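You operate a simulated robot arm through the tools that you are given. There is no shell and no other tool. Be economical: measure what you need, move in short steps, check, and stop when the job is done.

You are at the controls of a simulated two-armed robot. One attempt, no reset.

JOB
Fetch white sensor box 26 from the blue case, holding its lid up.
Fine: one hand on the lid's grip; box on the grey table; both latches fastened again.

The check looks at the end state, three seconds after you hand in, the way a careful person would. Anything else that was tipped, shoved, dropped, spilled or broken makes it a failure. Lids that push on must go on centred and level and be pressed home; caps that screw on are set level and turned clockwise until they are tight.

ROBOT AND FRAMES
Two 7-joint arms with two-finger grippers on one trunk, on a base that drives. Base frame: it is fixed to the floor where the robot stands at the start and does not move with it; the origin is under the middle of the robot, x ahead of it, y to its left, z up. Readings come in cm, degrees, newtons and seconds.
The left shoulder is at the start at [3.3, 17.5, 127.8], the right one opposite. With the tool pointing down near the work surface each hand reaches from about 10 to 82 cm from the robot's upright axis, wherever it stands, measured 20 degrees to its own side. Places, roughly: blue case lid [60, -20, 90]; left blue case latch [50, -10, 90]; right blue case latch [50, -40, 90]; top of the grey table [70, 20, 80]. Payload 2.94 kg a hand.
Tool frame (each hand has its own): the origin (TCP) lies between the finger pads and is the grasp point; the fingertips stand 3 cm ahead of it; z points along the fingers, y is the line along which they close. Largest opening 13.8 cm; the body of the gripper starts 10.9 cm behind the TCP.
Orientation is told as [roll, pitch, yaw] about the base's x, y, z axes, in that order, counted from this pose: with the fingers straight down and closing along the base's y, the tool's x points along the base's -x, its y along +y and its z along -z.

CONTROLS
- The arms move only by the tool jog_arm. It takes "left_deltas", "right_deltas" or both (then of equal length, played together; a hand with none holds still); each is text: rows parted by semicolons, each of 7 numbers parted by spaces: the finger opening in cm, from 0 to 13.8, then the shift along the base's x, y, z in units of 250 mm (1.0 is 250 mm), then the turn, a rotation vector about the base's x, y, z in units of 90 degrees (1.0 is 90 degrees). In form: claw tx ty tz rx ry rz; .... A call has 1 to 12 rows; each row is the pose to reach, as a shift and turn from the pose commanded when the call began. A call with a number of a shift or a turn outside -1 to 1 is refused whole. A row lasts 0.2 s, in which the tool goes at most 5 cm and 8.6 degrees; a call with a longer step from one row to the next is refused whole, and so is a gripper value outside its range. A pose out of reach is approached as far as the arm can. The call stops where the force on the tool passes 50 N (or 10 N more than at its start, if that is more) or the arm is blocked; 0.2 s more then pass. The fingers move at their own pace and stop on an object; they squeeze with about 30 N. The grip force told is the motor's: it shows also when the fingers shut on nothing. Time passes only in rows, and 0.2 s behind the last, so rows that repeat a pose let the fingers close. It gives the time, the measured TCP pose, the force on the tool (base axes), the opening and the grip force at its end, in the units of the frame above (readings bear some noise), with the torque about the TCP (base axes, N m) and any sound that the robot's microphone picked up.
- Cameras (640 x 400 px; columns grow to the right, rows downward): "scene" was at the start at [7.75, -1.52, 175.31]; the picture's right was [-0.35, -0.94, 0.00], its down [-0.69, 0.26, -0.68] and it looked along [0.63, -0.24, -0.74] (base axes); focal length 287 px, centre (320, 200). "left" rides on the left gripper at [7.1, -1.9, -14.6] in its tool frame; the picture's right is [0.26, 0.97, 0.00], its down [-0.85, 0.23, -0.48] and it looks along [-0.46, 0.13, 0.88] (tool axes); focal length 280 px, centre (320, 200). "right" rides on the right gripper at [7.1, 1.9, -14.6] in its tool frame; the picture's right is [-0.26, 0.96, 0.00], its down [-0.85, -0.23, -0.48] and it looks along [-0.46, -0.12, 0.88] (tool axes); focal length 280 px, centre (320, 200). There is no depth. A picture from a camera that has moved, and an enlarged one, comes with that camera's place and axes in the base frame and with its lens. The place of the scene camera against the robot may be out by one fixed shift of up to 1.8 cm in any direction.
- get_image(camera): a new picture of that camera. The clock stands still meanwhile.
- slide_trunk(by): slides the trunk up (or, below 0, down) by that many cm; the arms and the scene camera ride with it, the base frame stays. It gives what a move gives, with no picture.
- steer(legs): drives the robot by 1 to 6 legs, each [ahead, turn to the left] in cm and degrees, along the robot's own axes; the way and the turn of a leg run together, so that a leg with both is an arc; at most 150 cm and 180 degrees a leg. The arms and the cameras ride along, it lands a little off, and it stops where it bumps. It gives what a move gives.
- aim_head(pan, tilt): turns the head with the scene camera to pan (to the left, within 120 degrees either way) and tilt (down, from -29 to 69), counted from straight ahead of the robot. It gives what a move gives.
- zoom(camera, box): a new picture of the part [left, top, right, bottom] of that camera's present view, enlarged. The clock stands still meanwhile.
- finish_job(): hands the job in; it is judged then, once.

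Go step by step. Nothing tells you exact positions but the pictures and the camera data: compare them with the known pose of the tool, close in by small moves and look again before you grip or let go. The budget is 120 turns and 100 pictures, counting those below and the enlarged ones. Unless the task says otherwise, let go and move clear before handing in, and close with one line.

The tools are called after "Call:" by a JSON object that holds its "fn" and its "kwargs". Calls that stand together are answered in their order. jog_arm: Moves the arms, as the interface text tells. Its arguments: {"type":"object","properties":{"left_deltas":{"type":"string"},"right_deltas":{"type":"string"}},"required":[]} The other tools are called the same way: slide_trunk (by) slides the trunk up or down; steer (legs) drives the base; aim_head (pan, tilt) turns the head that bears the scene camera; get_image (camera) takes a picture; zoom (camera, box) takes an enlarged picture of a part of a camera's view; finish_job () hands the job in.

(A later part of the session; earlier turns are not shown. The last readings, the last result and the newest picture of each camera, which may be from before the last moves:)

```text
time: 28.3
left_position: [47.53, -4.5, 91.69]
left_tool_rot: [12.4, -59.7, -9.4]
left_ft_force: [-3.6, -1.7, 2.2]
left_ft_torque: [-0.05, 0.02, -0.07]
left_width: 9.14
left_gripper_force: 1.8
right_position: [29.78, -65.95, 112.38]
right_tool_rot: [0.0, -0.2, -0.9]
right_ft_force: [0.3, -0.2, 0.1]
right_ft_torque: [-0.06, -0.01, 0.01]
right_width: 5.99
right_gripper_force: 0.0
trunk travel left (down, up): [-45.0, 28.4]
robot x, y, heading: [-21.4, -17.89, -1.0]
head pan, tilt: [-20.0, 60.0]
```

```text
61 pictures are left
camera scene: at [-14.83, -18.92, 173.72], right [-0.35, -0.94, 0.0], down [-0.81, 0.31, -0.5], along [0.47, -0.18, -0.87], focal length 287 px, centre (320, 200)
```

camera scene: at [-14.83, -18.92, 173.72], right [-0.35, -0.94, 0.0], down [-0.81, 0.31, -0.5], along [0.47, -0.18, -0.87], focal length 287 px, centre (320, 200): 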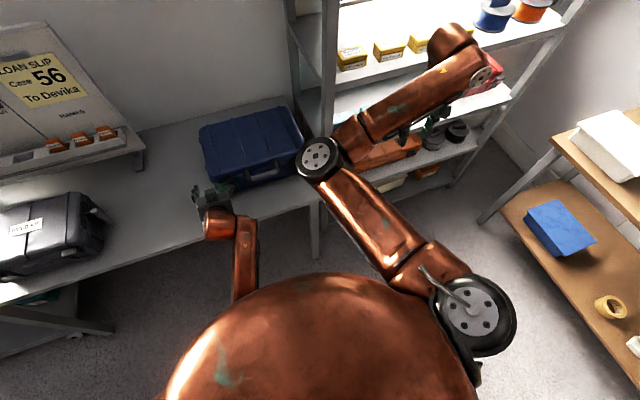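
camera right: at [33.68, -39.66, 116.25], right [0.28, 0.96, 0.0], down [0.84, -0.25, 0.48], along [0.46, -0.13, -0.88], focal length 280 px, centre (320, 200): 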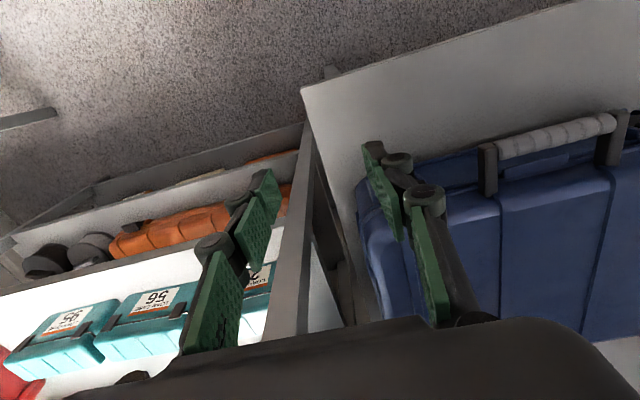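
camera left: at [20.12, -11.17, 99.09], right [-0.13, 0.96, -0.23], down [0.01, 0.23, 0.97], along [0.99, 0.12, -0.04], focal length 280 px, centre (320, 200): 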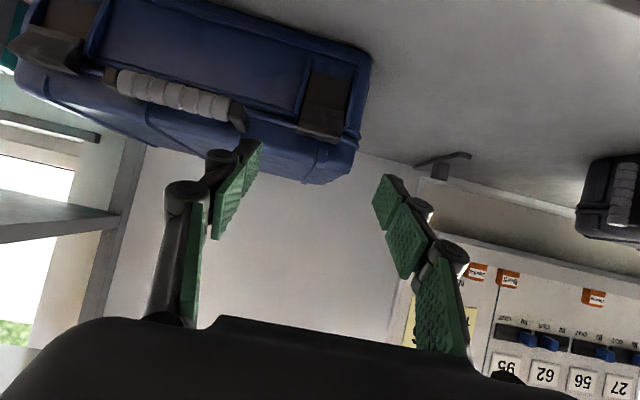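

The right elbow is clear now. I'll back the left hand off, straighten it and re-centre on the latch.

Call:
{"fn": "jog_arm", "kwargs": {"left_deltas": "8 -0.08 0 0.06 0 0 0;8 -0.16 0 0.116 -0.03 0 -0.005;8 -0.16 -0.1 0.116 -0.069 0 -0.015;8 -0.16 -0.19 0.116 -0.069 0 -0.015;8 -0.16 -0.19 0.116 -0.069 0 -0.015"}}

Call:
{"fn": "get_image", "kwargs": {"camera": "left"}}

Call:
{"fn": "zoom", "kwargs": {"camera": "scene", "box": [170, 90, 330, 210]}}

```text
time: 29.4
left_position: [45.11, -2.53, 95.05]
left_tool_rot: [18.2, -61.2, -14.6]
left_ft_force: [0.0, 0.0, -0.5]
left_ft_torque: [0.0, 0.0, -0.01]
left_width: 8.0
left_gripper_force: 0.1
right_position: [29.78, -65.88, 112.31]
right_tool_rot: [0.0, 0.0, -1.1]
right_ft_force: [0.6, -0.6, -0.3]
right_ft_torque: [0.0, 0.0, 0.01]
right_width: 5.95
right_gripper_force: 0.1
trunk travel left (down, up): [-45.0, 28.4]
robot x, y, heading: [-21.2, -17.9, -0.8]
head pan, tilt: [-20.0, 60.0]
stopped in row 5 (left hand): the arm was blocked; the commanded pose is now the measured one
```

```text
60 pictures are left
camera left: at [29.08, -4.95, 95.15], right [-0.15, 0.99, -0.08], down [-0.03, 0.08, 1.0], along [0.99, 0.15, 0.02], focal length 280 px, centre (320, 200)
```

left: 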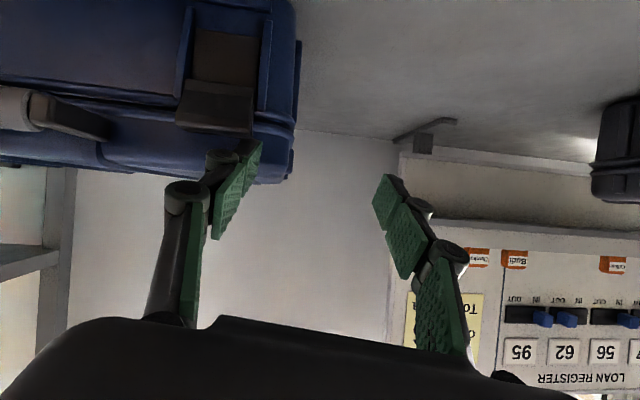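

```text
3.33 times, centred on (250, 150) of scene
camera zoom: at [-14.76, -18.93, 173.72], right [-0.35, -0.94, 0.0], down [-0.81, 0.31, -0.5], along [0.47, -0.18, -0.87], focal length 956 px, centre (553, 367)
```

zoom: 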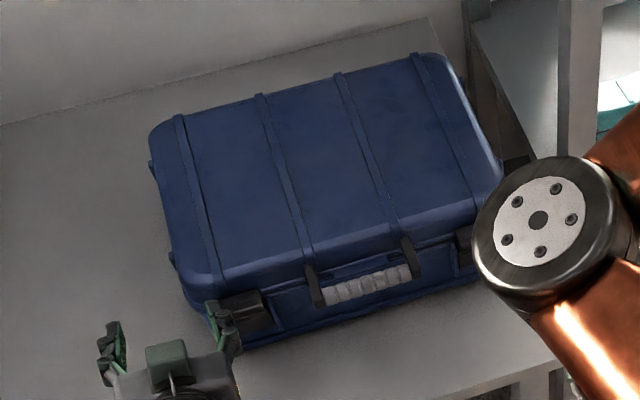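

The left arm is jammed against the robot's own body because its elbow tucked inward. I'll take the hand up, out to the left and upright to free the elbow, then check.

Call:
{"fn": "jog_arm", "kwargs": {"left_deltas": "8 -0.06 0.1 0.1 0 0.08 0;8 -0.12 0.2 0.2 0 0.16 0;8 -0.18 0.3 0.3 0 0.24 0;8 -0.24 0.4 0.4 0 0.32 0;8 -0.3 0.5 0.5 0 0.4 0;8 -0.36 0.6 0.6 0 0.48 0;8 -0.4 0.7 0.7 0 0.56 0;8 -0.4 0.8 0.7 0 0.64 0;8 -0.4 0.9 0.7 0 0.66 0;8 -0.4 0.9 0.7 0 0.66 0"}}

Call:
{"fn": "get_image", "kwargs": {"camera": "scene"}}

```text
time: 31.6
left_position: [35.08, 19.5, 112.39]
left_tool_rot: [5.5, -2.4, -6.8]
left_ft_force: [0.1, -0.8, 0.3]
left_ft_torque: [0.03, 0.0, 0.03]
left_width: 8.0
left_gripper_force: 0.1
right_position: [29.85, -65.85, 112.34]
right_tool_rot: [-0.1, -0.2, -1.1]
right_ft_force: [-0.3, -1.4, 0.0]
right_ft_torque: [0.02, 0.02, 0.01]
right_width: 5.99
right_gripper_force: 0.1
trunk travel left (down, up): [-45.0, 28.4]
robot x, y, heading: [-21.6, -17.79, -0.6]
head pan, tilt: [-20.0, 60.0]
```

```text
58 pictures are left
camera scene: at [-14.73, -19.08, 173.71], right [-0.35, -0.94, 0.0], down [-0.81, 0.31, -0.5], along [0.47, -0.18, -0.87], focal length 287 px, centre (320, 200)
```

scene: 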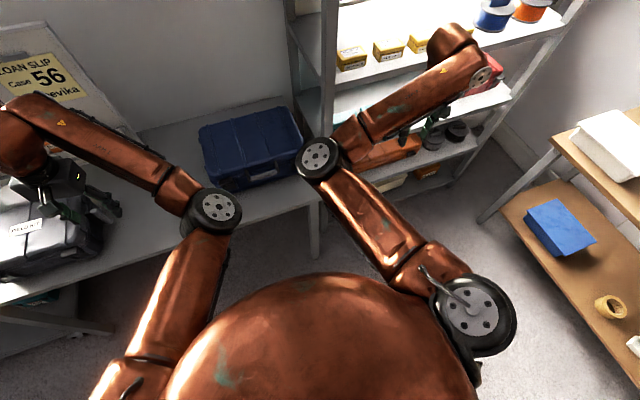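

Both elbows now point inward and high. I'll stretch the right arm out to its side to move its elbow away, and meanwhile straighten the left hand.

Call:
{"fn": "jog_arm", "kwargs": {"right_deltas": "6 -0.03 -0.12 0.03 0 0 0;6 -0.06 -0.24 0.06 0 0 0;6 -0.1 -0.38 0.1 0 0 0;6 -0.15 -0.52 0.14 0 0 0;6 -0.2 -0.68 0.18 0 0 0;6 -0.2 -0.72 0.2 0 0 0", "left_deltas": "8 0 0 0 -0.02 0.01 0.02;8 0 0 0 -0.04 0.02 0.05;8 0.04 -0.05 0 -0.061 0.027 0.076;8 0.08 -0.1 0 -0.061 0.027 0.076;8 0.12 -0.2 0 -0.061 0.027 0.076;8 0.16 -0.3 0 -0.061 0.027 0.076"}}

Call:
{"fn": "get_image", "kwargs": {"camera": "scene"}}

```text
time: 33.0
left_position: [39.13, 12.06, 112.49]
left_tool_rot: [-0.1, -0.3, 0.2]
left_ft_force: [-0.3, 0.5, 0.0]
left_ft_torque: [0.0, 0.0, -0.01]
left_width: 7.98
left_gripper_force: 0.1
right_position: [24.8, -84.03, 117.3]
right_tool_rot: [0.0, -0.1, -1.0]
right_ft_force: [0.2, -0.3, -0.8]
right_ft_torque: [0.01, 0.02, 0.01]
right_width: 6.03
right_gripper_force: 0.0
trunk travel left (down, up): [-45.0, 28.4]
robot x, y, heading: [-21.54, -17.68, -0.9]
head pan, tilt: [-20.0, 60.0]
```

```text
57 pictures are left
camera scene: at [-14.68, -19.07, 173.71], right [-0.35, -0.94, 0.0], down [-0.81, 0.31, -0.5], along [0.47, -0.18, -0.87], focal length 287 px, centre (320, 200)
```

scene: 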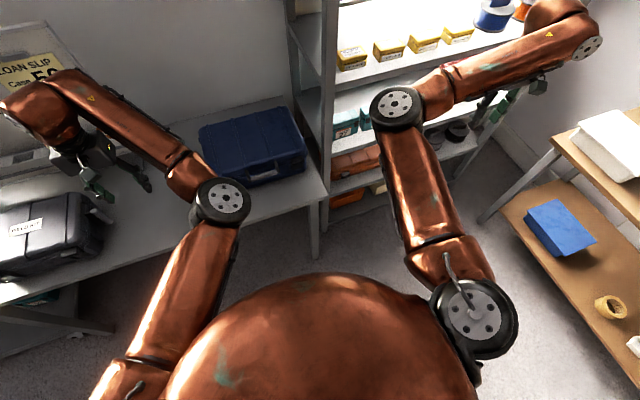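

Clear now. I'll bring the left hand, fingers straight down, above and in front of the left latch.

Call:
{"fn": "jog_arm", "kwargs": {"left_deltas": "8 0.04 -0.12 -0.04 0 0 0;8 0.08 -0.25 -0.08 0 0 0;8 0.12 -0.38 -0.12 0 0 0;8 0.16 -0.51 -0.18 0 0 0;8 0.2 -0.64 -0.26 0 0 0;8 0.24 -0.76 -0.36 0 0 0;8 0.268 -0.85 -0.46 0 0 0;8 0.268 -0.85 -0.48 0 0 0"}}

Call:
{"fn": "get_image", "kwargs": {"camera": "scene"}}

Call:
{"fn": "get_image", "kwargs": {"camera": "left"}}

```text
time: 34.8
left_position: [45.63, -9.2, 100.34]
left_tool_rot: [-0.2, -0.3, 0.3]
left_ft_force: [-1.4, -0.3, 0.0]
left_ft_torque: [0.01, 0.01, 0.03]
left_width: 8.0
left_gripper_force: 0.0
left hand out of reach, approached as far as the arm can: row 5
right_position: [24.75, -83.99, 117.26]
right_tool_rot: [0.0, -0.2, -1.0]
right_ft_force: [0.1, 0.4, -0.1]
right_ft_torque: [0.0, 0.01, -0.03]
right_width: 5.99
right_gripper_force: 0.0
trunk travel left (down, up): [-45.0, 28.4]
robot x, y, heading: [-21.65, -18.13, -0.8]
head pan, tilt: [-20.0, 60.0]
```

```text
56 pictures are left
camera scene: at [-14.77, -18.99, 173.72], right [-0.35, -0.94, 0.0], down [-0.81, 0.31, -0.5], along [0.47, -0.18, -0.87], focal length 287 px, centre (320, 200)
```

scene: 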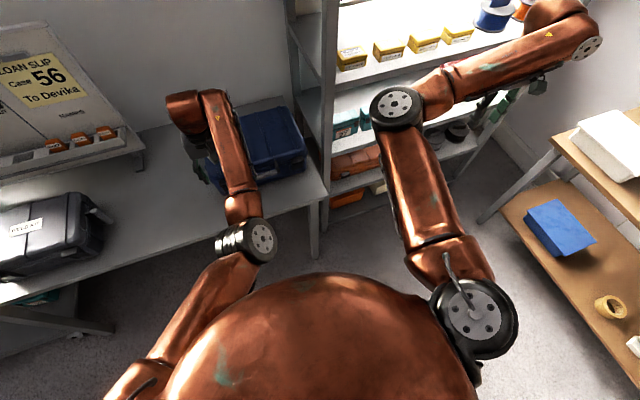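

```text
55 pictures are left
camera left: at [38.65, -11.2, 114.94], right [-0.27, 0.96, 0.0], down [0.84, 0.24, 0.48], along [0.46, 0.13, -0.88], focal length 280 px, centre (320, 200)
```

left: 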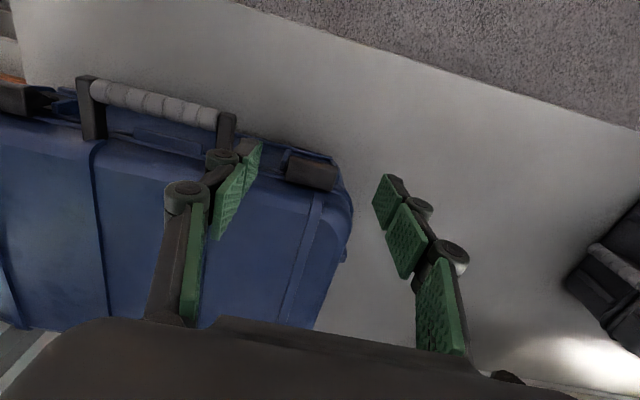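

The hand is aligned in y; the wedge centre is at about [48.1,-9.3,91.3]. I'll descend straddling the wedge with vertical fingers and pinch.

Call:
{"fn": "jog_arm", "kwargs": {"left_deltas": "7 0.04 0 -0.08 0 0 0;7 0.08 0 -0.16 0 0 0;7 0.09 0 -0.23 0 0 0;7 0.09 0 -0.265 0 0 0;7 0.09 0 -0.292 0 0 0;5 0.09 0 -0.292 0 0 0;3 0.09 0 -0.292 0 0 0;3 0.09 0 -0.292 0 0 0"}}

Call:
{"fn": "zoom", "kwargs": {"camera": "left", "box": [180, 80, 440, 260]}}

```text
time: 36.6
left_position: [47.94, -9.33, 93.15]
left_tool_rot: [-0.1, -0.3, 0.3]
left_ft_force: [-0.4, -3.2, -0.8]
left_ft_torque: [-0.24, 0.01, -0.08]
left_width: 4.55
left_gripper_force: 36.4
right_position: [24.83, -83.92, 117.25]
right_tool_rot: [0.0, 0.0, -1.0]
right_ft_force: [0.1, -0.1, -0.3]
right_ft_torque: [-0.01, 0.02, 0.0]
right_width: 6.0
right_gripper_force: 0.1
trunk travel left (down, up): [-45.0, 28.4]
robot x, y, heading: [-21.05, -17.57, -0.9]
head pan, tilt: [-20.0, 60.0]
```

```text
2.22 times, centred on (310, 170) of left
camera zoom: at [40.92, -11.24, 107.72], right [-0.27, 0.96, 0.0], down [0.84, 0.23, 0.48], along [0.46, 0.13, -0.88], focal length 623 px, centre (342, 267)
```

zoom: 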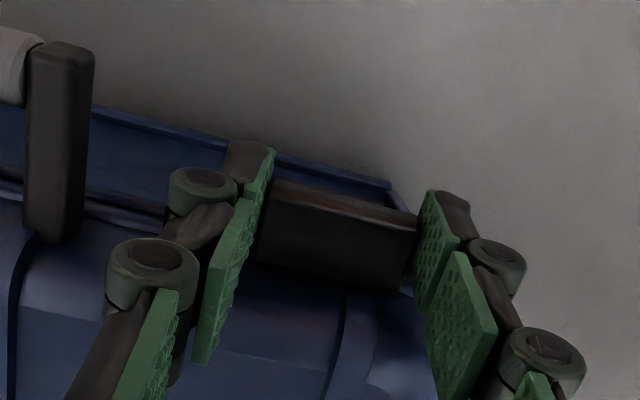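

Well pinched. I'll swing the hand with the lever about its bottom hinge, tilting as it goes.

Call:
{"fn": "jog_arm", "kwargs": {"left_deltas": "3 -0.02 0 -0.004 0 -0.04 0;3 -0.043 0 -0.011 0 -0.083 0;3 -0.084 0 -0.028 0 -0.167 0;3 -0.123 0 -0.049 0 -0.25 0;3 -0.159 0 -0.076 0 -0.333 0;3 -0.19 0 -0.107 0 -0.417 0;3 -0.218 0 -0.142 0 -0.5 0;3 -0.218 0 -0.142 0 -0.5 0"}}

Call:
{"fn": "get_image", "kwargs": {"camera": "left"}}

Call:
{"fn": "get_image", "kwargs": {"camera": "scene"}}

```text
time: 37.3
left_position: [47.11, -9.3, 93.03]
left_tool_rot: [-1.0, -11.5, 0.2]
left_ft_force: [8.1, -14.0, -8.9]
left_ft_torque: [0.61, -0.18, 0.35]
left_width: 4.6
left_gripper_force: 45.3
right_position: [24.84, -84.14, 117.11]
right_tool_rot: [-0.1, -0.1, -1.2]
right_ft_force: [-0.3, 0.3, -0.2]
right_ft_torque: [-0.06, -0.01, 0.01]
right_width: 6.03
right_gripper_force: 0.1
trunk travel left (down, up): [-45.0, 28.4]
robot x, y, heading: [-21.39, -17.95, -0.9]
head pan, tilt: [-20.0, 60.0]
stopped in row 3 (left hand): the force on the tool passed its limit at 69 N (the readings are from after the stop); the commanded pose is now the measured one
```

```text
53 pictures are left
camera left: at [37.33, -10.97, 105.84], right [-0.26, 0.96, -0.07], down [0.74, 0.24, 0.63], along [0.63, 0.11, -0.77], focal length 280 px, centre (320, 200)
```

left: 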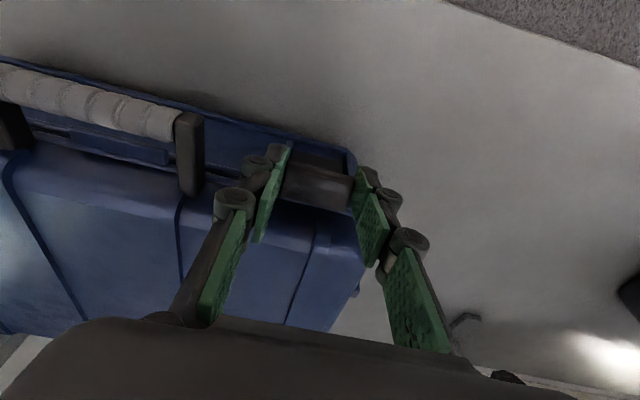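

```text
52 pictures are left
camera scene: at [-14.42, -19.1, 173.69], right [-0.36, -0.93, 0.0], down [-0.81, 0.31, -0.5], along [0.46, -0.18, -0.87], focal length 287 px, centre (320, 200)
```

scene: 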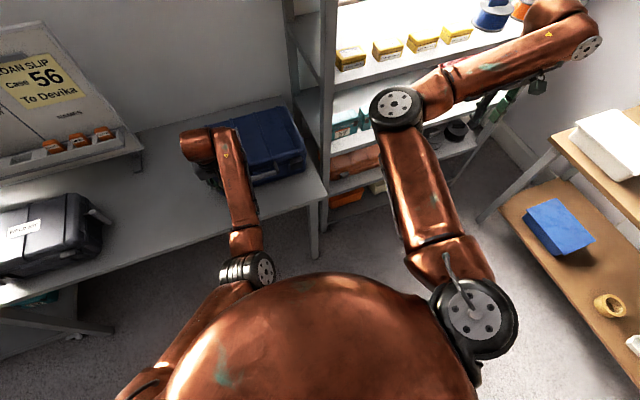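

The force shows a shorter lever: the wedge is a small catch hinged at its own lower edge (z≈88.5), and the part-turned pose fits that radius. I'll continue the swing about that hinge.

Call:
{"fn": "jog_arm", "kwargs": {"left_deltas": "3 -0.014 0 -0.009 0 -0.047 0;3 -0.028 0 -0.018 0 -0.094 0;3 -0.05 0 -0.033 0 -0.183 0;3 -0.07 0 -0.051 0 -0.272 0;3 -0.086 0 -0.072 0 -0.361 0;3 -0.1 0 -0.094 0 -0.45 0;3 -0.112 0 -0.117 0 -0.539 0;3 -0.112 0 -0.117 0 -0.539 0"}}

Call:
{"fn": "zoom", "kwargs": {"camera": "left", "box": [180, 80, 440, 260]}}

```text
time: 37.7
left_position: [47.12, -9.25, 93.21]
left_tool_rot: [-1.8, -12.5, 0.2]
left_ft_force: [3.3, -16.7, -11.7]
left_ft_torque: [0.49, 0.1, 0.61]
left_width: 4.56
left_gripper_force: 44.9
right_position: [24.85, -84.28, 117.06]
right_tool_rot: [0.1, -0.1, -1.1]
right_ft_force: [0.5, -0.7, 0.3]
right_ft_torque: [-0.04, 0.03, -0.02]
right_width: 5.98
right_gripper_force: 0.1
trunk travel left (down, up): [-45.0, 28.4]
robot x, y, heading: [-21.41, -17.55, -1.0]
head pan, tilt: [-20.0, 60.0]
stopped in row 1 (left hand): the force on the tool passed its limit at 99 N (the readings are from after the stop); the commanded pose is now the measured one
```

```text
2.22 times, centred on (310, 170) of left
camera zoom: at [37.19, -10.76, 105.86], right [-0.25, 0.96, -0.09], down [0.73, 0.25, 0.64], along [0.64, 0.1, -0.76], focal length 623 px, centre (342, 267)
```

zoom: 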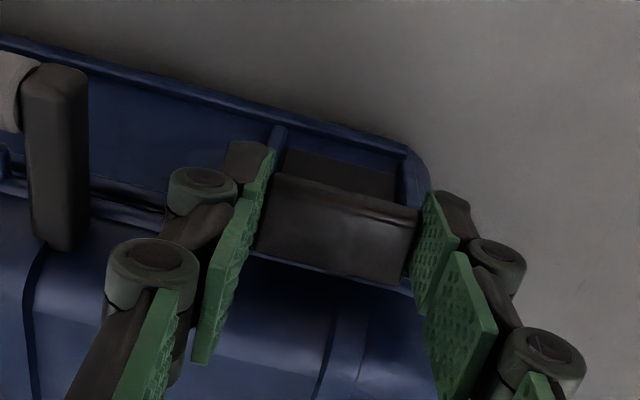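

Rotating the hand strains the pinch; plain pulling worked without strain before. I'll pull straight out without turning the hand.

Call:
{"fn": "jog_arm", "kwargs": {"left_deltas": "3 -0.02 0 -0.005 0 0 0;3 -0.04 0 -0.012 0 0 0;3 -0.06 0 -0.02 0 0 0;3 -0.08 0 -0.033 0 0 0;3 -0.1 0 -0.05 0 0 0;3 -0.1 0 -0.05 0 0 0"}}

Call:
{"fn": "zoom", "kwargs": {"camera": "left", "box": [180, 80, 440, 260]}}

```text
time: 38.2
left_position: [47.16, -9.12, 93.2]
left_tool_rot: [-2.6, -12.5, 0.2]
left_ft_force: [9.4, -34.2, -39.0]
left_ft_torque: [-0.29, 0.19, 0.16]
left_width: 4.57
left_gripper_force: 45.3
right_position: [24.88, -84.48, 116.99]
right_tool_rot: [0.1, 0.0, -1.2]
right_ft_force: [0.1, 0.1, 0.4]
right_ft_torque: [0.01, -0.05, 0.04]
right_width: 6.01
right_gripper_force: 0.1
trunk travel left (down, up): [-45.0, 28.4]
robot x, y, heading: [-21.15, -17.72, -1.6]
head pan, tilt: [-20.0, 60.0]
stopped in row 2 (left hand): the force on the tool passed its limit at 55 N (the readings are from after the stop); the commanded pose is now the measured one
```

```text
2.22 times, centred on (310, 170) of left
camera zoom: at [37.18, -10.53, 105.95], right [-0.25, 0.96, -0.1], down [0.73, 0.25, 0.64], along [0.64, 0.09, -0.76], focal length 623 px, centre (342, 267)
```

zoom: 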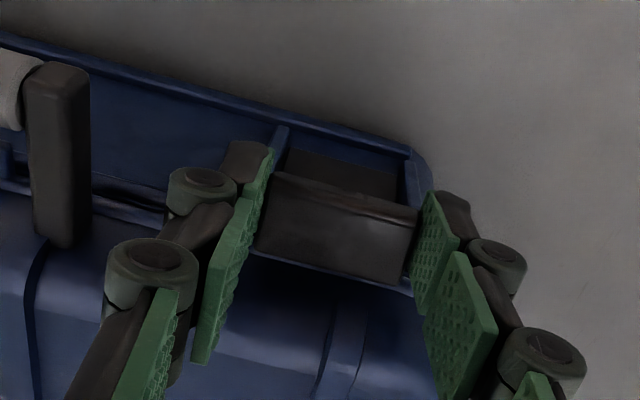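

The left arm's folded elbow is jamming against the body and dragging the grip. I'll release, lift clear and back the robot away about 16 cm so the arm works more extended.

Call:
{"fn": "jog_arm", "kwargs": {"left_deltas": "5 0 0 0 0 0 0;8 0 0 0.0 0 0 0;8 0 0 0.1 0 0 0;8 0 0 0.25 0 0.05 0;8 0 0 0.4 0 0.1 0;8 0 0 0.4 0 0.14 0"}}

Call:
{"fn": "steer", "kwargs": {"legs": [[-16, 1.2]]}}

Call:
{"fn": "get_image", "kwargs": {"camera": "scene"}}

```text
time: 39.6
left_position: [46.76, -8.94, 103.62]
left_tool_rot: [-2.0, -0.1, 0.4]
left_ft_force: [0.8, 0.3, -0.3]
left_ft_torque: [-0.05, 0.06, 0.02]
left_width: 8.02
left_gripper_force: 0.0
right_position: [24.74, -84.16, 117.25]
right_tool_rot: [-0.1, -0.1, -1.1]
right_ft_force: [0.3, -0.2, 0.7]
right_ft_torque: [-0.02, 0.0, 0.01]
right_width: 6.0
right_gripper_force: 0.0
trunk travel left (down, up): [-45.0, 28.4]
robot x, y, heading: [-21.5, -17.7, -1.2]
head pan, tilt: [-20.0, 60.0]
```

```text
time: 40.9
left_position: [35.66, -8.53, 102.65]
left_tool_rot: [-2.2, 0.6, 0.0]
left_ft_force: [-2.5, 1.8, 0.5]
left_ft_torque: [-0.19, -0.21, 0.0]
left_width: 8.02
left_gripper_force: 0.2
right_position: [13.6, -83.05, 117.45]
right_tool_rot: [0.1, -0.4, 0.2]
right_ft_force: [-1.6, 0.6, 0.4]
right_ft_torque: [-0.08, -0.06, 0.04]
right_width: 5.97
right_gripper_force: 0.1
trunk travel left (down, up): [-45.0, 28.4]
robot x, y, heading: [-33.19, -17.48, -0.7]
head pan, tilt: [-20.0, 60.0]
stopped in leg 1: the robot was blocked; the commanded pose is now the measured one
```

```text
49 pictures are left
camera scene: at [-20.88, -18.86, 173.9], right [-0.35, -0.94, 0.01], down [-0.83, 0.3, -0.47], along [0.44, -0.17, -0.88], focal length 287 px, centre (320, 200)
```

scene: 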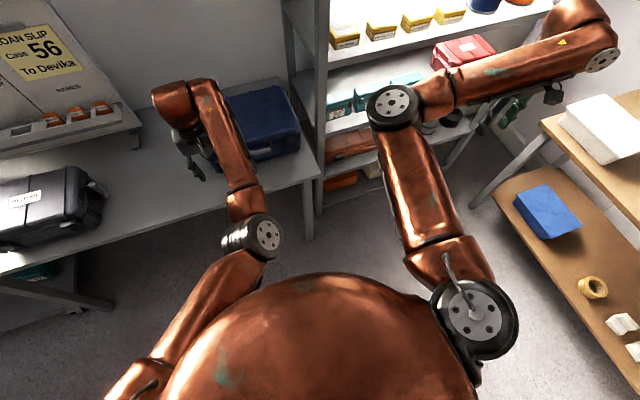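

The robot bumped into something behind at x≈-33. I'll come forward 4 cm and look behind.

Call:
{"fn": "steer", "kwargs": {"legs": [[4, 0.5]]}}

Call:
{"fn": "aim_head", "kwargs": {"pan": 120, "tilt": 45}}

Call:
{"fn": "get_image", "kwargs": {"camera": "scene"}}

Call:
{"fn": "aim_head", "kwargs": {"pan": -120, "tilt": 45}}

Call:
{"fn": "get_image", "kwargs": {"camera": "scene"}}

Call:
{"fn": "aim_head", "kwargs": {"pan": -15, "tilt": 55}}

Call:
{"fn": "get_image", "kwargs": {"camera": "scene"}}

```text
time: 41.7
left_position: [33.52, 4.19, 106.78]
left_tool_rot: [9.9, -8.1, 3.2]
left_ft_force: [0.6, 0.7, -1.7]
left_ft_torque: [-0.06, 0.07, 0.0]
left_width: 8.01
left_gripper_force: 0.1
right_position: [2.37, -81.73, 120.35]
right_tool_rot: [0.8, -8.0, -4.7]
right_ft_force: [2.1, 0.1, -0.4]
right_ft_torque: [0.0, 0.11, 0.02]
right_width: 5.99
right_gripper_force: 0.0
trunk travel left (down, up): [-45.0, 28.4]
robot x, y, heading: [-31.3, -18.12, -0.2]
head pan, tilt: [-20.0, 60.0]
stopped in leg 1: the robot was blocked; the commanded pose is now the measured one
```

```text
time: 44.0
left_position: [31.44, 0.07, 106.9]
left_tool_rot: [4.6, -7.3, 3.0]
left_ft_force: [1.0, 0.3, -0.4]
left_ft_torque: [0.07, 0.05, -0.01]
left_width: 8.02
left_gripper_force: 0.0
right_position: [3.34, -82.26, 120.28]
right_tool_rot: [0.3, -7.1, -1.7]
right_ft_force: [1.8, -0.8, -0.6]
right_ft_torque: [-0.01, 0.08, 0.01]
right_width: 5.99
right_gripper_force: 0.1
trunk travel left (down, up): [-45.0, 28.4]
robot x, y, heading: [-31.32, -17.72, 0.0]
head pan, tilt: [120.0, 45.0]
```

```text
48 pictures are left
camera scene: at [-34.84, -9.46, 175.68], right [0.87, 0.5, 0.0], down [0.35, -0.61, -0.71], along [-0.35, 0.61, -0.71], focal length 287 px, centre (320, 200)
```

scene: 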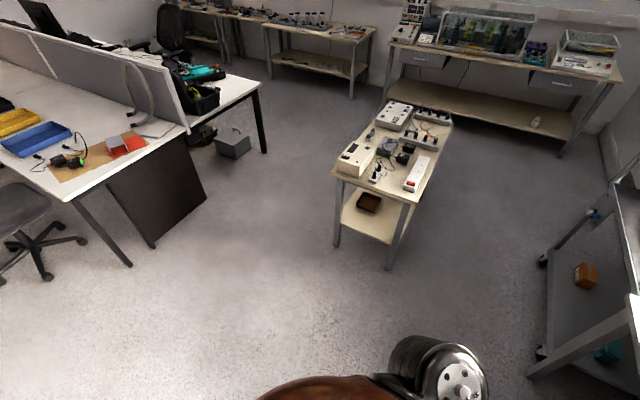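

```text
time: 47.3
left_position: [31.52, 0.11, 106.89]
left_tool_rot: [4.7, -7.4, 3.1]
left_ft_force: [0.2, 0.1, -0.1]
left_ft_torque: [-0.03, 0.01, -0.01]
left_width: 8.0
left_gripper_force: 0.0
right_position: [3.32, -82.34, 120.25]
right_tool_rot: [0.3, -7.1, -1.7]
right_ft_force: [-0.7, 0.5, -0.1]
right_ft_torque: [0.0, 0.0, -0.01]
right_width: 5.98
right_gripper_force: 0.0
trunk travel left (down, up): [-45.0, 28.4]
robot x, y, heading: [-31.06, -17.75, -0.3]
head pan, tilt: [-120.0, 45.0]
```

```text
47 pictures are left
camera scene: at [-34.95, -23.55, 175.66], right [-0.87, 0.5, 0.0], down [0.35, 0.61, -0.71], along [-0.35, -0.61, -0.71], focal length 287 px, centre (320, 200)
```

scene: 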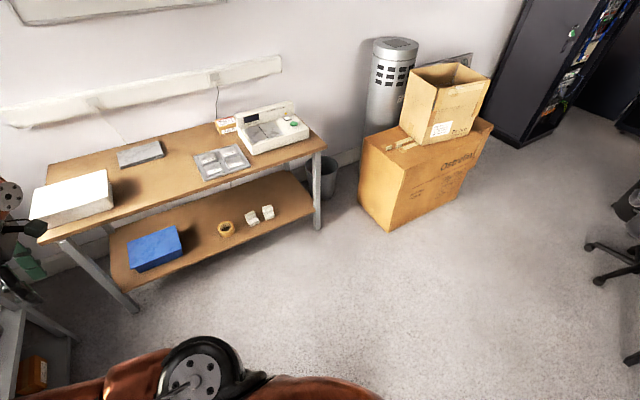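

```text
time: 49.2
left_position: [31.45, 0.08, 107.0]
left_tool_rot: [4.6, -7.4, 3.0]
left_ft_force: [0.9, 0.5, 0.0]
left_ft_torque: [0.0, 0.0, -0.01]
left_width: 7.99
left_gripper_force: 0.0
right_position: [3.19, -82.27, 120.22]
right_tool_rot: [0.4, -7.1, -1.8]
right_ft_force: [0.3, -0.1, -0.8]
right_ft_torque: [-0.01, 0.03, 0.0]
right_width: 5.98
right_gripper_force: 0.0
trunk travel left (down, up): [-45.0, 28.4]
robot x, y, heading: [-30.94, -18.38, -0.1]
head pan, tilt: [-15.0, 55.0]
```

```text
46 pictures are left
camera scene: at [-23.92, -18.4, 174.32], right [-0.26, -0.97, 0.0], down [-0.79, 0.21, -0.57], along [0.55, -0.15, -0.82], focal length 287 px, centre (320, 200)
```

scene: 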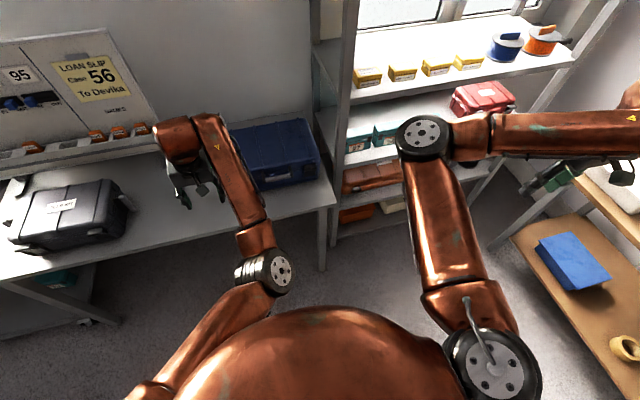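

Nothing was hit behind; the "block" was the left arm pressing on the robot's own body, and it is free now. I'll extend the left hand to above the latch with the tool straight.

Call:
{"fn": "jog_arm", "kwargs": {"left_deltas": "7 0.1 0 0 -0.02 0.03 -0.01;7 0.2 0 0 -0.04 0.06 -0.02;7 0.3 -0.05 0 -0.051 0.082 -0.033;7 0.4 -0.15 0 -0.051 0.082 -0.033;7 0.48 -0.25 -0.04 -0.051 0.082 -0.033;7 0.52 -0.37 -0.12 -0.051 0.082 -0.033;7 0.52 -0.37 -0.16 -0.051 0.082 -0.033;7 0.52 -0.37 -0.16 -0.051 0.082 -0.033"}}

Call:
{"fn": "get_image", "kwargs": {"camera": "scene"}}

Call:
{"fn": "get_image", "kwargs": {"camera": "left"}}

```text
time: 51.0
left_position: [44.43, -9.13, 102.79]
left_tool_rot: [0.3, 0.5, 0.3]
left_ft_force: [0.4, 0.4, -0.4]
left_ft_torque: [0.0, 0.02, 0.0]
left_width: 7.02
left_gripper_force: 0.0
right_position: [3.21, -82.33, 120.29]
right_tool_rot: [0.3, -7.2, -1.8]
right_ft_force: [0.1, 0.4, -0.7]
right_ft_torque: [0.02, 0.0, 0.01]
right_width: 6.0
right_gripper_force: 0.1
trunk travel left (down, up): [-45.0, 28.4]
robot x, y, heading: [-31.29, -17.75, 0.2]
head pan, tilt: [-15.0, 55.0]
```

```text
45 pictures are left
camera scene: at [-23.93, -18.42, 174.32], right [-0.26, -0.97, 0.0], down [-0.79, 0.21, -0.57], along [0.55, -0.15, -0.82], focal length 287 px, centre (320, 200)
```

scene: 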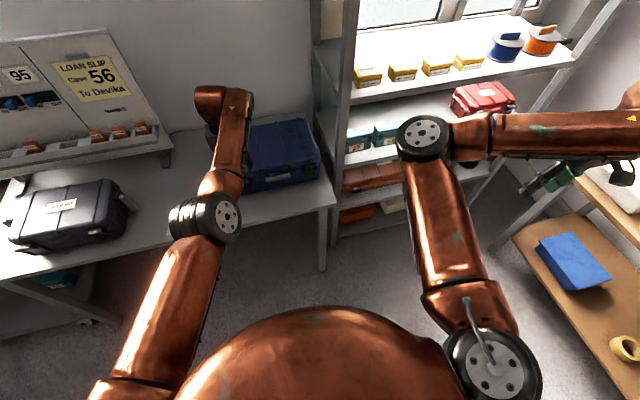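

```text
44 pictures are left
camera left: at [37.5, -11.15, 117.5], right [-0.27, 0.96, 0.01], down [0.85, 0.23, 0.47], along [0.45, 0.13, -0.88], focal length 280 px, centre (320, 200)
```

left: 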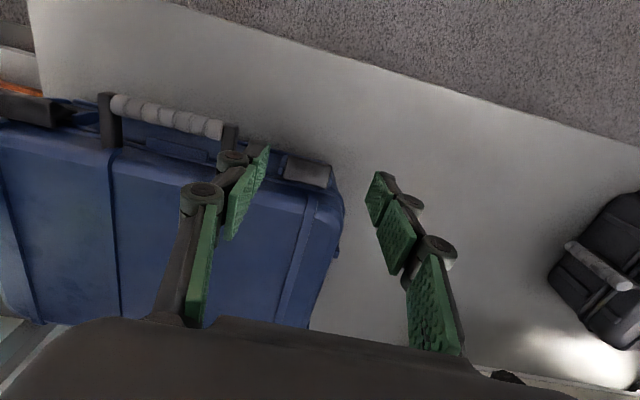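

The left arm is now nearly straight and clear. I'll zoom on the latch to see its state.

Call:
{"fn": "zoom", "kwargs": {"camera": "left", "box": [220, 120, 370, 220]}}

```text
4.00 times, centred on (295, 170) of left
camera zoom: at [37.5, -11.15, 117.5], right [-0.27, 0.96, 0.01], down [0.85, 0.23, 0.47], along [0.45, 0.13, -0.88], focal length 1122 px, centre (420, 320)
```

zoom: 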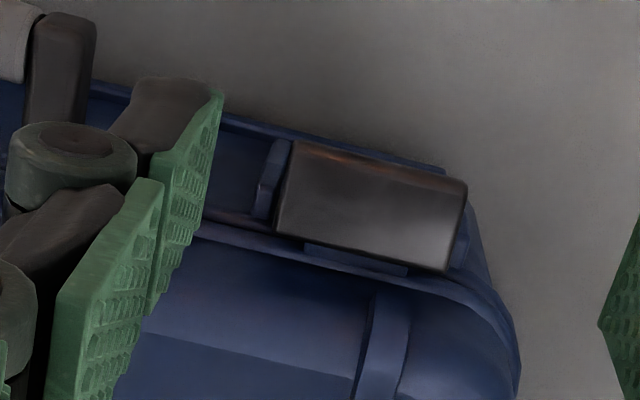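

The latch wedge has already come off the lid's blue tab and leans outward. I'll press its outer edge down with closed fingertips to swing it fully open.

Call:
{"fn": "jog_arm", "kwargs": {"left_deltas": "0 0.04 0 -0.1 0 0 0;0 0.07 0 -0.2 0 0 0;0 0.07 0 -0.27 0 0 0;0 0.07 0 -0.34 0 0 0;0 0.06 0 -0.38 0 0 0;0 0.05 0 -0.42 0 0 0;0 0.04 0 -0.46 0 0 0;0 0.03 0 -0.49 0 0 0"}}

Call:
{"fn": "jog_arm", "kwargs": {"left_deltas": "0 -0.06 0 0.1 0 0 0;0 -0.1 0 0.25 0 0 0;0 -0.12 0 0.4 0 0 0;2 -0.12 0 0.4 0 0 0"}}

Call:
{"fn": "zoom", "kwargs": {"camera": "left", "box": [200, 80, 380, 200]}}

```text
time: 52.8
left_position: [44.36, -9.13, 92.38]
left_tool_rot: [0.1, 0.5, 0.3]
left_ft_force: [-0.4, 0.4, -0.5]
left_ft_torque: [-0.02, -0.01, 0.02]
left_width: 0.0
left_gripper_force: 28.0
left hand out of reach, approached as far as the arm can: row 1, 2, 3, 4, 5, 6, 7, 8
right_position: [3.2, -82.39, 120.26]
right_tool_rot: [0.3, -7.0, -1.8]
right_ft_force: [-0.6, 0.6, 0.3]
right_ft_torque: [0.0, -0.01, -0.01]
right_width: 5.98
right_gripper_force: 0.1
trunk travel left (down, up): [-45.0, 28.4]
robot x, y, heading: [-31.09, -17.88, -0.1]
head pan, tilt: [-15.0, 55.0]
```

```text
time: 53.8
left_position: [41.67, -9.2, 102.21]
left_tool_rot: [0.3, 0.6, 0.3]
left_ft_force: [-0.3, -0.6, 0.0]
left_ft_torque: [0.0, 0.02, 0.04]
left_width: 2.0
left_gripper_force: 0.0
right_position: [3.27, -82.13, 120.27]
right_tool_rot: [0.2, -7.0, -1.7]
right_ft_force: [-0.3, 0.2, 0.3]
right_ft_torque: [-0.02, 0.01, 0.0]
right_width: 6.01
right_gripper_force: 0.1
trunk travel left (down, up): [-45.0, 28.4]
robot x, y, heading: [-31.42, -17.44, -0.1]
head pan, tilt: [-15.0, 55.0]
```

```text
3.33 times, centred on (290, 140) of left
camera zoom: at [34.93, -11.05, 116.89], right [-0.27, 0.96, 0.01], down [0.85, 0.23, 0.47], along [0.45, 0.13, -0.88], focal length 935 px, centre (420, 400)
```

zoom: 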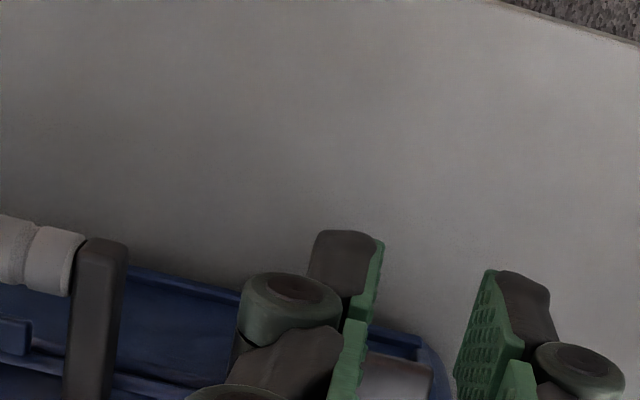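

The reach fell just short (x 44.4). I'll drive 5 cm forward and repeat the press.

Call:
{"fn": "steer", "kwargs": {"legs": [[5, 0]]}}

Call:
{"fn": "jog_arm", "kwargs": {"left_deltas": "0 0 0 -0.1 0 0 0;0 0 0 -0.2 0 0 0"}}

Call:
{"fn": "zoom", "kwargs": {"camera": "left", "box": [200, 80, 440, 260]}}

```text
time: 55.2
left_position: [42.43, -9.7, 102.42]
left_tool_rot: [-2.7, -6.3, 2.9]
left_ft_force: [-0.7, 0.1, -0.4]
left_ft_torque: [0.06, -0.1, -0.02]
left_width: 2.01
left_gripper_force: 0.0
right_position: [-1.13, -82.07, 121.64]
right_tool_rot: [0.6, -12.1, -2.3]
right_ft_force: [-1.4, -1.1, 0.8]
right_ft_torque: [0.07, -0.18, -0.02]
right_width: 5.99
right_gripper_force: 0.2
trunk travel left (down, up): [-45.0, 28.4]
robot x, y, heading: [-26.38, -17.81, 0.2]
head pan, tilt: [-15.0, 55.0]
stopped in leg 1: the robot was blocked; the commanded pose is now the measured one
```

```text
time: 55.8
left_position: [44.27, -8.88, 95.6]
left_tool_rot: [-1.4, -2.6, 2.9]
left_ft_force: [0.1, 0.7, 0.2]
left_ft_torque: [-0.04, 0.0, -0.02]
left_width: 0.0
left_gripper_force: 26.1
right_position: [2.49, -81.84, 121.17]
right_tool_rot: [0.5, -10.4, -1.8]
right_ft_force: [-0.1, 0.6, -0.5]
right_ft_torque: [-0.03, 0.03, -0.03]
right_width: 6.01
right_gripper_force: 0.1
trunk travel left (down, up): [-45.0, 28.4]
robot x, y, heading: [-25.71, -17.97, -0.1]
head pan, tilt: [-15.0, 55.0]
```

```text
2.22 times, centred on (320, 170) of left
camera zoom: at [36.72, -10.86, 109.96], right [-0.31, 0.95, -0.04], down [0.81, 0.28, 0.51], along [0.49, 0.13, -0.86], focal length 623 px, centre (320, 267)
```

zoom: 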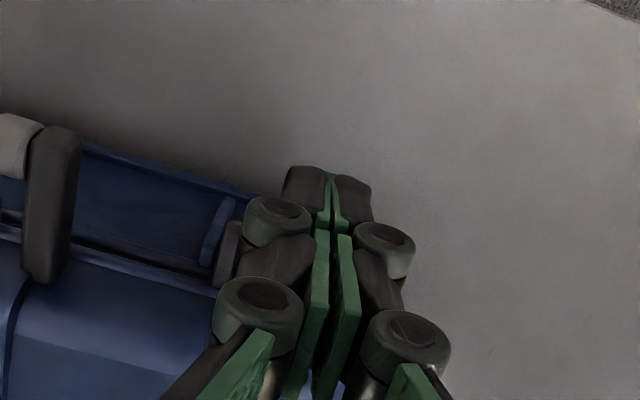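

The base did move 5 cm. I'll now go forward 2 cm and press down on the wedge's outer edge.

Call:
{"fn": "jog_arm", "kwargs": {"left_deltas": "0 0.04 -0.01 0 0.01 0.02 -0.03;0 0.08 -0.012 0 0.01 0.02 -0.03;0 0.08 -0.012 -0.05 0.01 0.02 -0.03;0 0.08 -0.012 -0.1 0.01 0.02 -0.03;0 0.07 -0.012 -0.14 0.01 0.02 -0.03;0 0.06 -0.012 -0.18 0.01 0.02 -0.03;0 0.05 -0.012 -0.22 0.01 0.02 -0.03;0 0.05 -0.012 -0.22 0.01 0.02 -0.03"}}

Call:
{"fn": "zoom", "kwargs": {"camera": "left", "box": [200, 80, 440, 260]}}

```text
time: 57.6
left_position: [45.13, -9.36, 90.42]
left_tool_rot: [-0.2, -1.1, 0.1]
left_ft_force: [-1.0, -0.4, 0.2]
left_ft_torque: [0.06, -0.03, 0.02]
left_width: 0.0
left_gripper_force: 28.4
right_position: [2.01, -81.97, 121.05]
right_tool_rot: [0.5, -10.5, -1.9]
right_ft_force: [1.1, -1.0, 0.2]
right_ft_torque: [0.04, 0.02, -0.03]
right_width: 6.03
right_gripper_force: 0.1
trunk travel left (down, up): [-45.0, 28.4]
robot x, y, heading: [-26.17, -17.6, -0.2]
head pan, tilt: [-15.0, 55.0]
```

```text
2.22 times, centred on (320, 170) of left
camera zoom: at [37.86, -11.15, 104.87], right [-0.26, 0.96, -0.01], down [0.84, 0.24, 0.49], along [0.48, 0.12, -0.87], focal length 623 px, centre (320, 267)
```

zoom: 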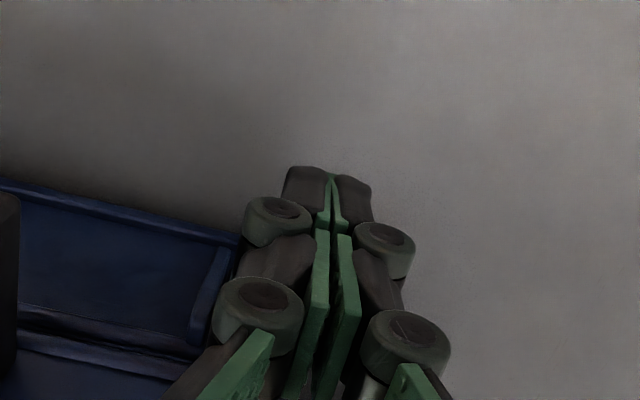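

No resistance was felt. I'll lift away and check the lever.

Call:
{"fn": "jog_arm", "kwargs": {"left_deltas": "3 -0.04 0 0.1 0 0 0;7 -0.06 0 0.25 0 0 0;7 -0.06 0 0.4 0 0 0;7 -0.06 0 0.45 0 0 0"}}

Call:
{"fn": "zoom", "kwargs": {"camera": "left", "box": [220, 100, 400, 220]}}

```text
time: 58.6
left_position: [43.75, -9.27, 101.66]
left_tool_rot: [-0.4, -1.0, 0.1]
left_ft_force: [0.3, -0.2, -0.4]
left_ft_torque: [-0.02, 0.01, 0.0]
left_width: 7.01
left_gripper_force: 0.1
right_position: [1.95, -81.98, 121.13]
right_tool_rot: [0.4, -10.5, -1.9]
right_ft_force: [0.4, 0.6, 0.8]
right_ft_torque: [0.01, -0.01, 0.0]
right_width: 6.03
right_gripper_force: 0.1
trunk travel left (down, up): [-45.0, 28.4]
robot x, y, heading: [-26.21, -18.01, 0.1]
head pan, tilt: [-15.0, 55.0]
```

```text
3.33 times, centred on (310, 160) of left
camera zoom: at [36.44, -11.04, 116.1], right [-0.26, 0.96, -0.01], down [0.84, 0.23, 0.49], along [0.47, 0.12, -0.87], focal length 935 px, centre (353, 333)
```

zoom: 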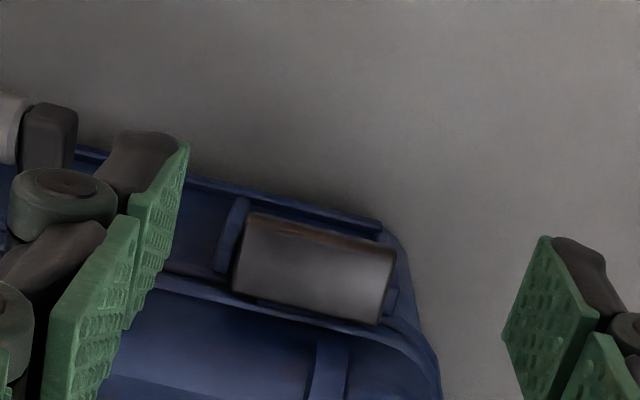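

The fingers passed just in front. I'll repeat with the tip 2 cm further in, pressing on the outer half of the wedge top.

Call:
{"fn": "jog_arm", "kwargs": {"left_deltas": "0 0.06 0 -0.1 0 0 0;0 0.128 0 -0.2 0 0 0;0 0.128 0 -0.28 0 0 0;0 0.128 0 -0.33 0 0 0;0 0.122 0 -0.365 0 0 0;0 0.112 0 -0.4 0 0 0;0 0.1 0 -0.435 0 0 0;0 0.085 0 -0.46 0 0 0;0 0.06 0 -0.48 0 0 0"}}

Call:
{"fn": "jog_arm", "kwargs": {"left_deltas": "3 -0.05 0 0.1 0 0 0;7 -0.1 0 0.25 0 0 0;7 -0.1 0 0.4 0 0 0;7 -0.1 0 0.45 0 0 0"}}

Call:
{"fn": "zoom", "kwargs": {"camera": "left", "box": [220, 100, 400, 220]}}

```text
time: 59.8
left_position: [46.99, -9.27, 94.1]
left_tool_rot: [0.0, -2.1, 0.1]
left_ft_force: [-8.1, -0.1, 35.1]
left_ft_torque: [0.02, -0.17, -0.02]
left_width: 0.59
left_gripper_force: 28.1
right_position: [1.77, -81.93, 121.17]
right_tool_rot: [0.5, -10.5, -1.8]
right_ft_force: [0.7, 0.7, -0.5]
right_ft_torque: [-0.04, 0.1, -0.01]
right_width: 5.99
right_gripper_force: 0.1
trunk travel left (down, up): [-45.0, 28.4]
robot x, y, heading: [-26.02, -17.76, 0.0]
head pan, tilt: [-15.0, 55.0]
stopped in row 6 (left hand): the force on the tool passed its limit at 56 N (the readings are from after the stop); the commanded pose is now the measured one
```

```text
time: 60.8
left_position: [44.37, -9.23, 104.68]
left_tool_rot: [-0.1, -1.4, 0.2]
left_ft_force: [-0.2, 0.1, 1.2]
left_ft_torque: [0.05, 0.01, -0.03]
left_width: 7.0
left_gripper_force: 0.1
right_position: [1.95, -81.95, 121.08]
right_tool_rot: [0.5, -10.5, -2.0]
right_ft_force: [0.0, -1.0, -1.1]
right_ft_torque: [0.01, -0.03, 0.01]
right_width: 5.99
right_gripper_force: 0.1
trunk travel left (down, up): [-45.0, 28.4]
robot x, y, heading: [-26.52, -17.98, -0.1]
head pan, tilt: [-15.0, 55.0]
```

```text
3.33 times, centred on (310, 160) of left
camera zoom: at [36.89, -11.02, 119.03], right [-0.26, 0.96, -0.01], down [0.84, 0.23, 0.49], along [0.48, 0.12, -0.87], focal length 935 px, centre (353, 333)
```

zoom: 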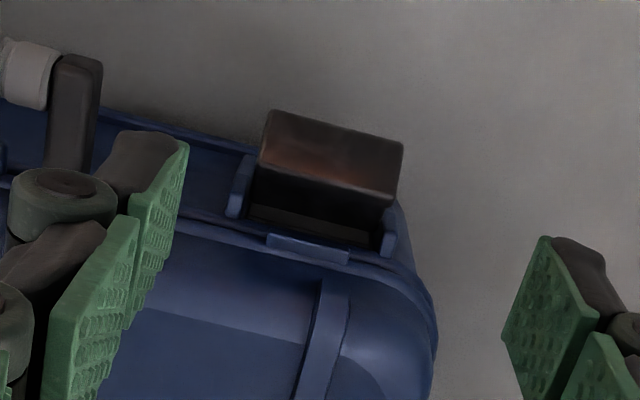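

The left latch is now wide open. Next the right latch with the right hand: I'll move the left hand aside and bring the right hand round, staying short of the shelf.

Call:
{"fn": "jog_arm", "kwargs": {"left_deltas": "7 -0.04 0.1 0.05 0 0 0;7 -0.06 0.25 0.1 0 0 0;7 -0.06 0.4 0.15 0 0 0;7 -0.06 0.55 0.2 0 0.015 0;7 -0.06 0.7 0.2 0 0.015 0;7 -0.06 0.85 0.2 0 0.015 0;7 -0.06 0.95 0.2 0 0.015 0;7 -0.06 0.95 0.2 0 0.015 0", "right_deltas": "7 0.12 0.06 0 0 0.03 0;7 0.24 0.12 0 0 0.06 0.01;7 0.36 0.18 0 0 0.09 0.02;7 0.48 0.26 0 0 0.117 0.021;7 0.6 0.36 0 0 0.117 0.021;7 0.72 0.46 -0.02 0 0.117 0.021;7 0.84 0.58 -0.06 0 0.117 0.021;7 0.92 0.72 -0.12 0 0.117 0.021"}}

Call:
{"fn": "get_image", "kwargs": {"camera": "scene"}}

```text
time: 62.6
left_position: [42.92, 14.48, 109.52]
left_tool_rot: [-0.1, -0.1, 0.1]
left_ft_force: [1.0, 0.4, 0.4]
left_ft_torque: [-0.03, 0.02, 0.0]
left_width: 7.01
left_gripper_force: 0.1
right_position: [25.05, -63.75, 117.78]
right_tool_rot: [0.3, 0.0, 0.1]
right_ft_force: [0.1, 0.9, 0.2]
right_ft_torque: [0.0, 0.06, -0.02]
right_width: 7.0
right_gripper_force: 0.0
trunk travel left (down, up): [-45.0, 28.4]
robot x, y, heading: [-25.84, -17.43, -0.3]
head pan, tilt: [-15.0, 55.0]
```

```text
37 pictures are left
camera scene: at [-18.84, -18.26, 174.32], right [-0.26, -0.97, 0.0], down [-0.79, 0.21, -0.57], along [0.55, -0.15, -0.82], focal length 287 px, centre (320, 200)
```

scene: 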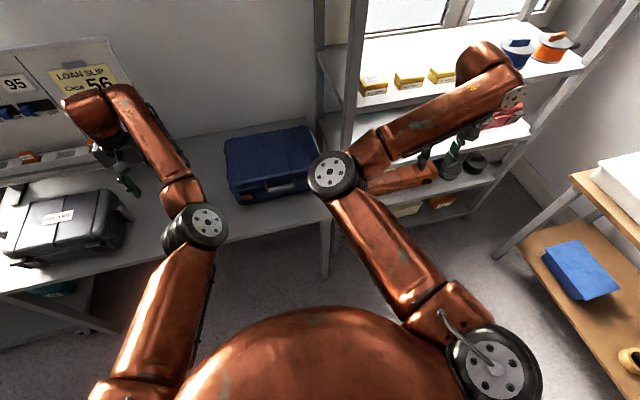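

Continuing the right hand toward the right latch.

Call:
{"fn": "jog_arm", "kwargs": {"right_deltas": "7 0.06 0.12 -0.03 0 0 0;7 0.13 0.25 -0.06 0 0 0;7 0.22 0.38 -0.1 0 0 0;7 0.32 0.51 -0.16 0 0 0;7 0.42 0.64 -0.24 0 0 0;7 0.53 0.77 -0.32 0 0 0;7 0.64 0.89 -0.42 0 0 0;7 0.74 1.0 -0.5 0 0 0;7 0.74 1.0 -0.54 0 0 0"}}

Call:
{"fn": "get_image", "kwargs": {"camera": "right"}}

Call:
{"fn": "get_image", "kwargs": {"camera": "scene"}}

```text
time: 64.6
left_position: [42.78, 14.35, 109.56]
left_tool_rot: [-0.2, 0.0, 0.1]
left_ft_force: [-0.4, 0.4, -0.4]
left_ft_torque: [0.03, -0.01, -0.04]
left_width: 6.99
left_gripper_force: 0.1
right_position: [43.4, -39.06, 104.7]
right_tool_rot: [0.2, 0.0, -0.1]
right_ft_force: [0.1, -0.1, -0.2]
right_ft_torque: [0.02, 0.0, 0.01]
right_width: 6.98
right_gripper_force: 0.2
trunk travel left (down, up): [-45.0, 28.4]
robot x, y, heading: [-26.45, -17.98, -0.3]
head pan, tilt: [-15.0, 55.0]
```

```text
36 pictures are left
camera right: at [36.3, -37.1, 119.22], right [0.26, 0.97, 0.01], down [0.85, -0.23, 0.47], along [0.46, -0.12, -0.88], focal length 280 px, centre (320, 200)
```

right: 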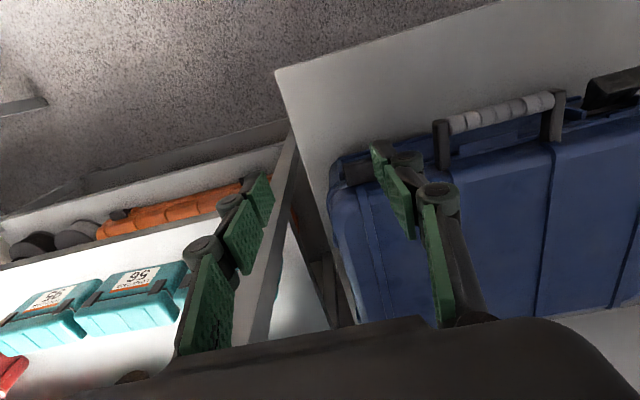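

```text
35 pictures are left
camera scene: at [-18.93, -18.38, 174.32], right [-0.26, -0.97, 0.0], down [-0.79, 0.21, -0.57], along [0.55, -0.15, -0.82], focal length 287 px, centre (320, 200)
```

scene: 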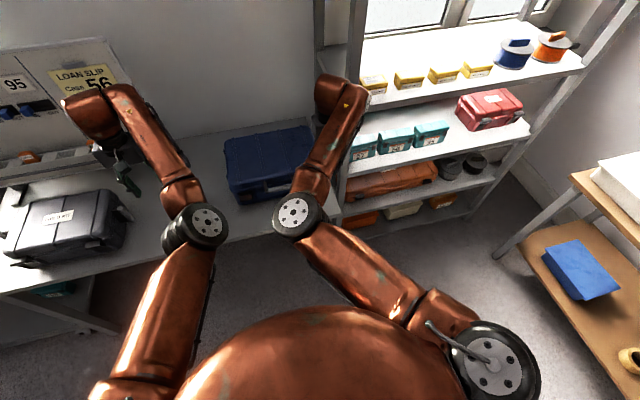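

The right latch centre should be at y≈-35.4 by symmetry about the handle. I'll move over it, descend straddling it and pinch.

Call:
{"fn": "jog_arm", "kwargs": {"right_deltas": "7 0.04 0.07 -0.06 0 0 0;7 0.09 0.146 -0.12 0 0 0;7 0.14 0.146 -0.22 0 0 0;7 0.18 0.146 -0.32 0 0 0;7 0.18 0.146 -0.4 0 0 0;7 0.18 0.146 -0.44 0 0 0;7 0.18 0.146 -0.464 0 0 0;7 0.18 0.146 -0.464 0 0 0"}}

Call:
{"fn": "zoom", "kwargs": {"camera": "right", "box": [200, 80, 460, 260]}}

```text
time: 66.4
left_position: [42.77, 14.48, 109.53]
left_tool_rot: [-0.2, 0.1, 0.2]
left_ft_force: [-0.1, 0.2, 0.1]
left_ft_torque: [0.02, -0.02, 0.0]
left_width: 7.0
left_gripper_force: 0.0
right_position: [47.88, -35.24, 92.92]
right_tool_rot: [0.2, 0.1, 0.1]
right_ft_force: [-0.3, 0.5, 0.4]
right_ft_torque: [0.0, -0.01, 0.01]
right_width: 7.0
right_gripper_force: 0.1
trunk travel left (down, up): [-45.0, 28.4]
robot x, y, heading: [-26.26, -17.57, 0.1]
head pan, tilt: [-15.0, 55.0]
```

```text
2.22 times, centred on (330, 170) of right
camera zoom: at [40.83, -33.38, 107.52], right [0.26, 0.97, 0.0], down [0.85, -0.23, 0.47], along [0.46, -0.12, -0.88], focal length 623 px, centre (298, 267)
```

zoom: 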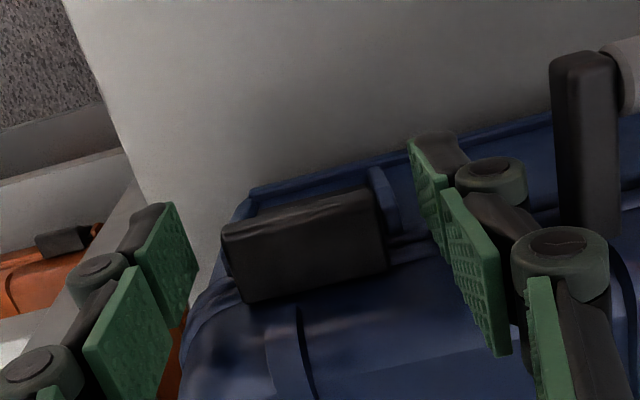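

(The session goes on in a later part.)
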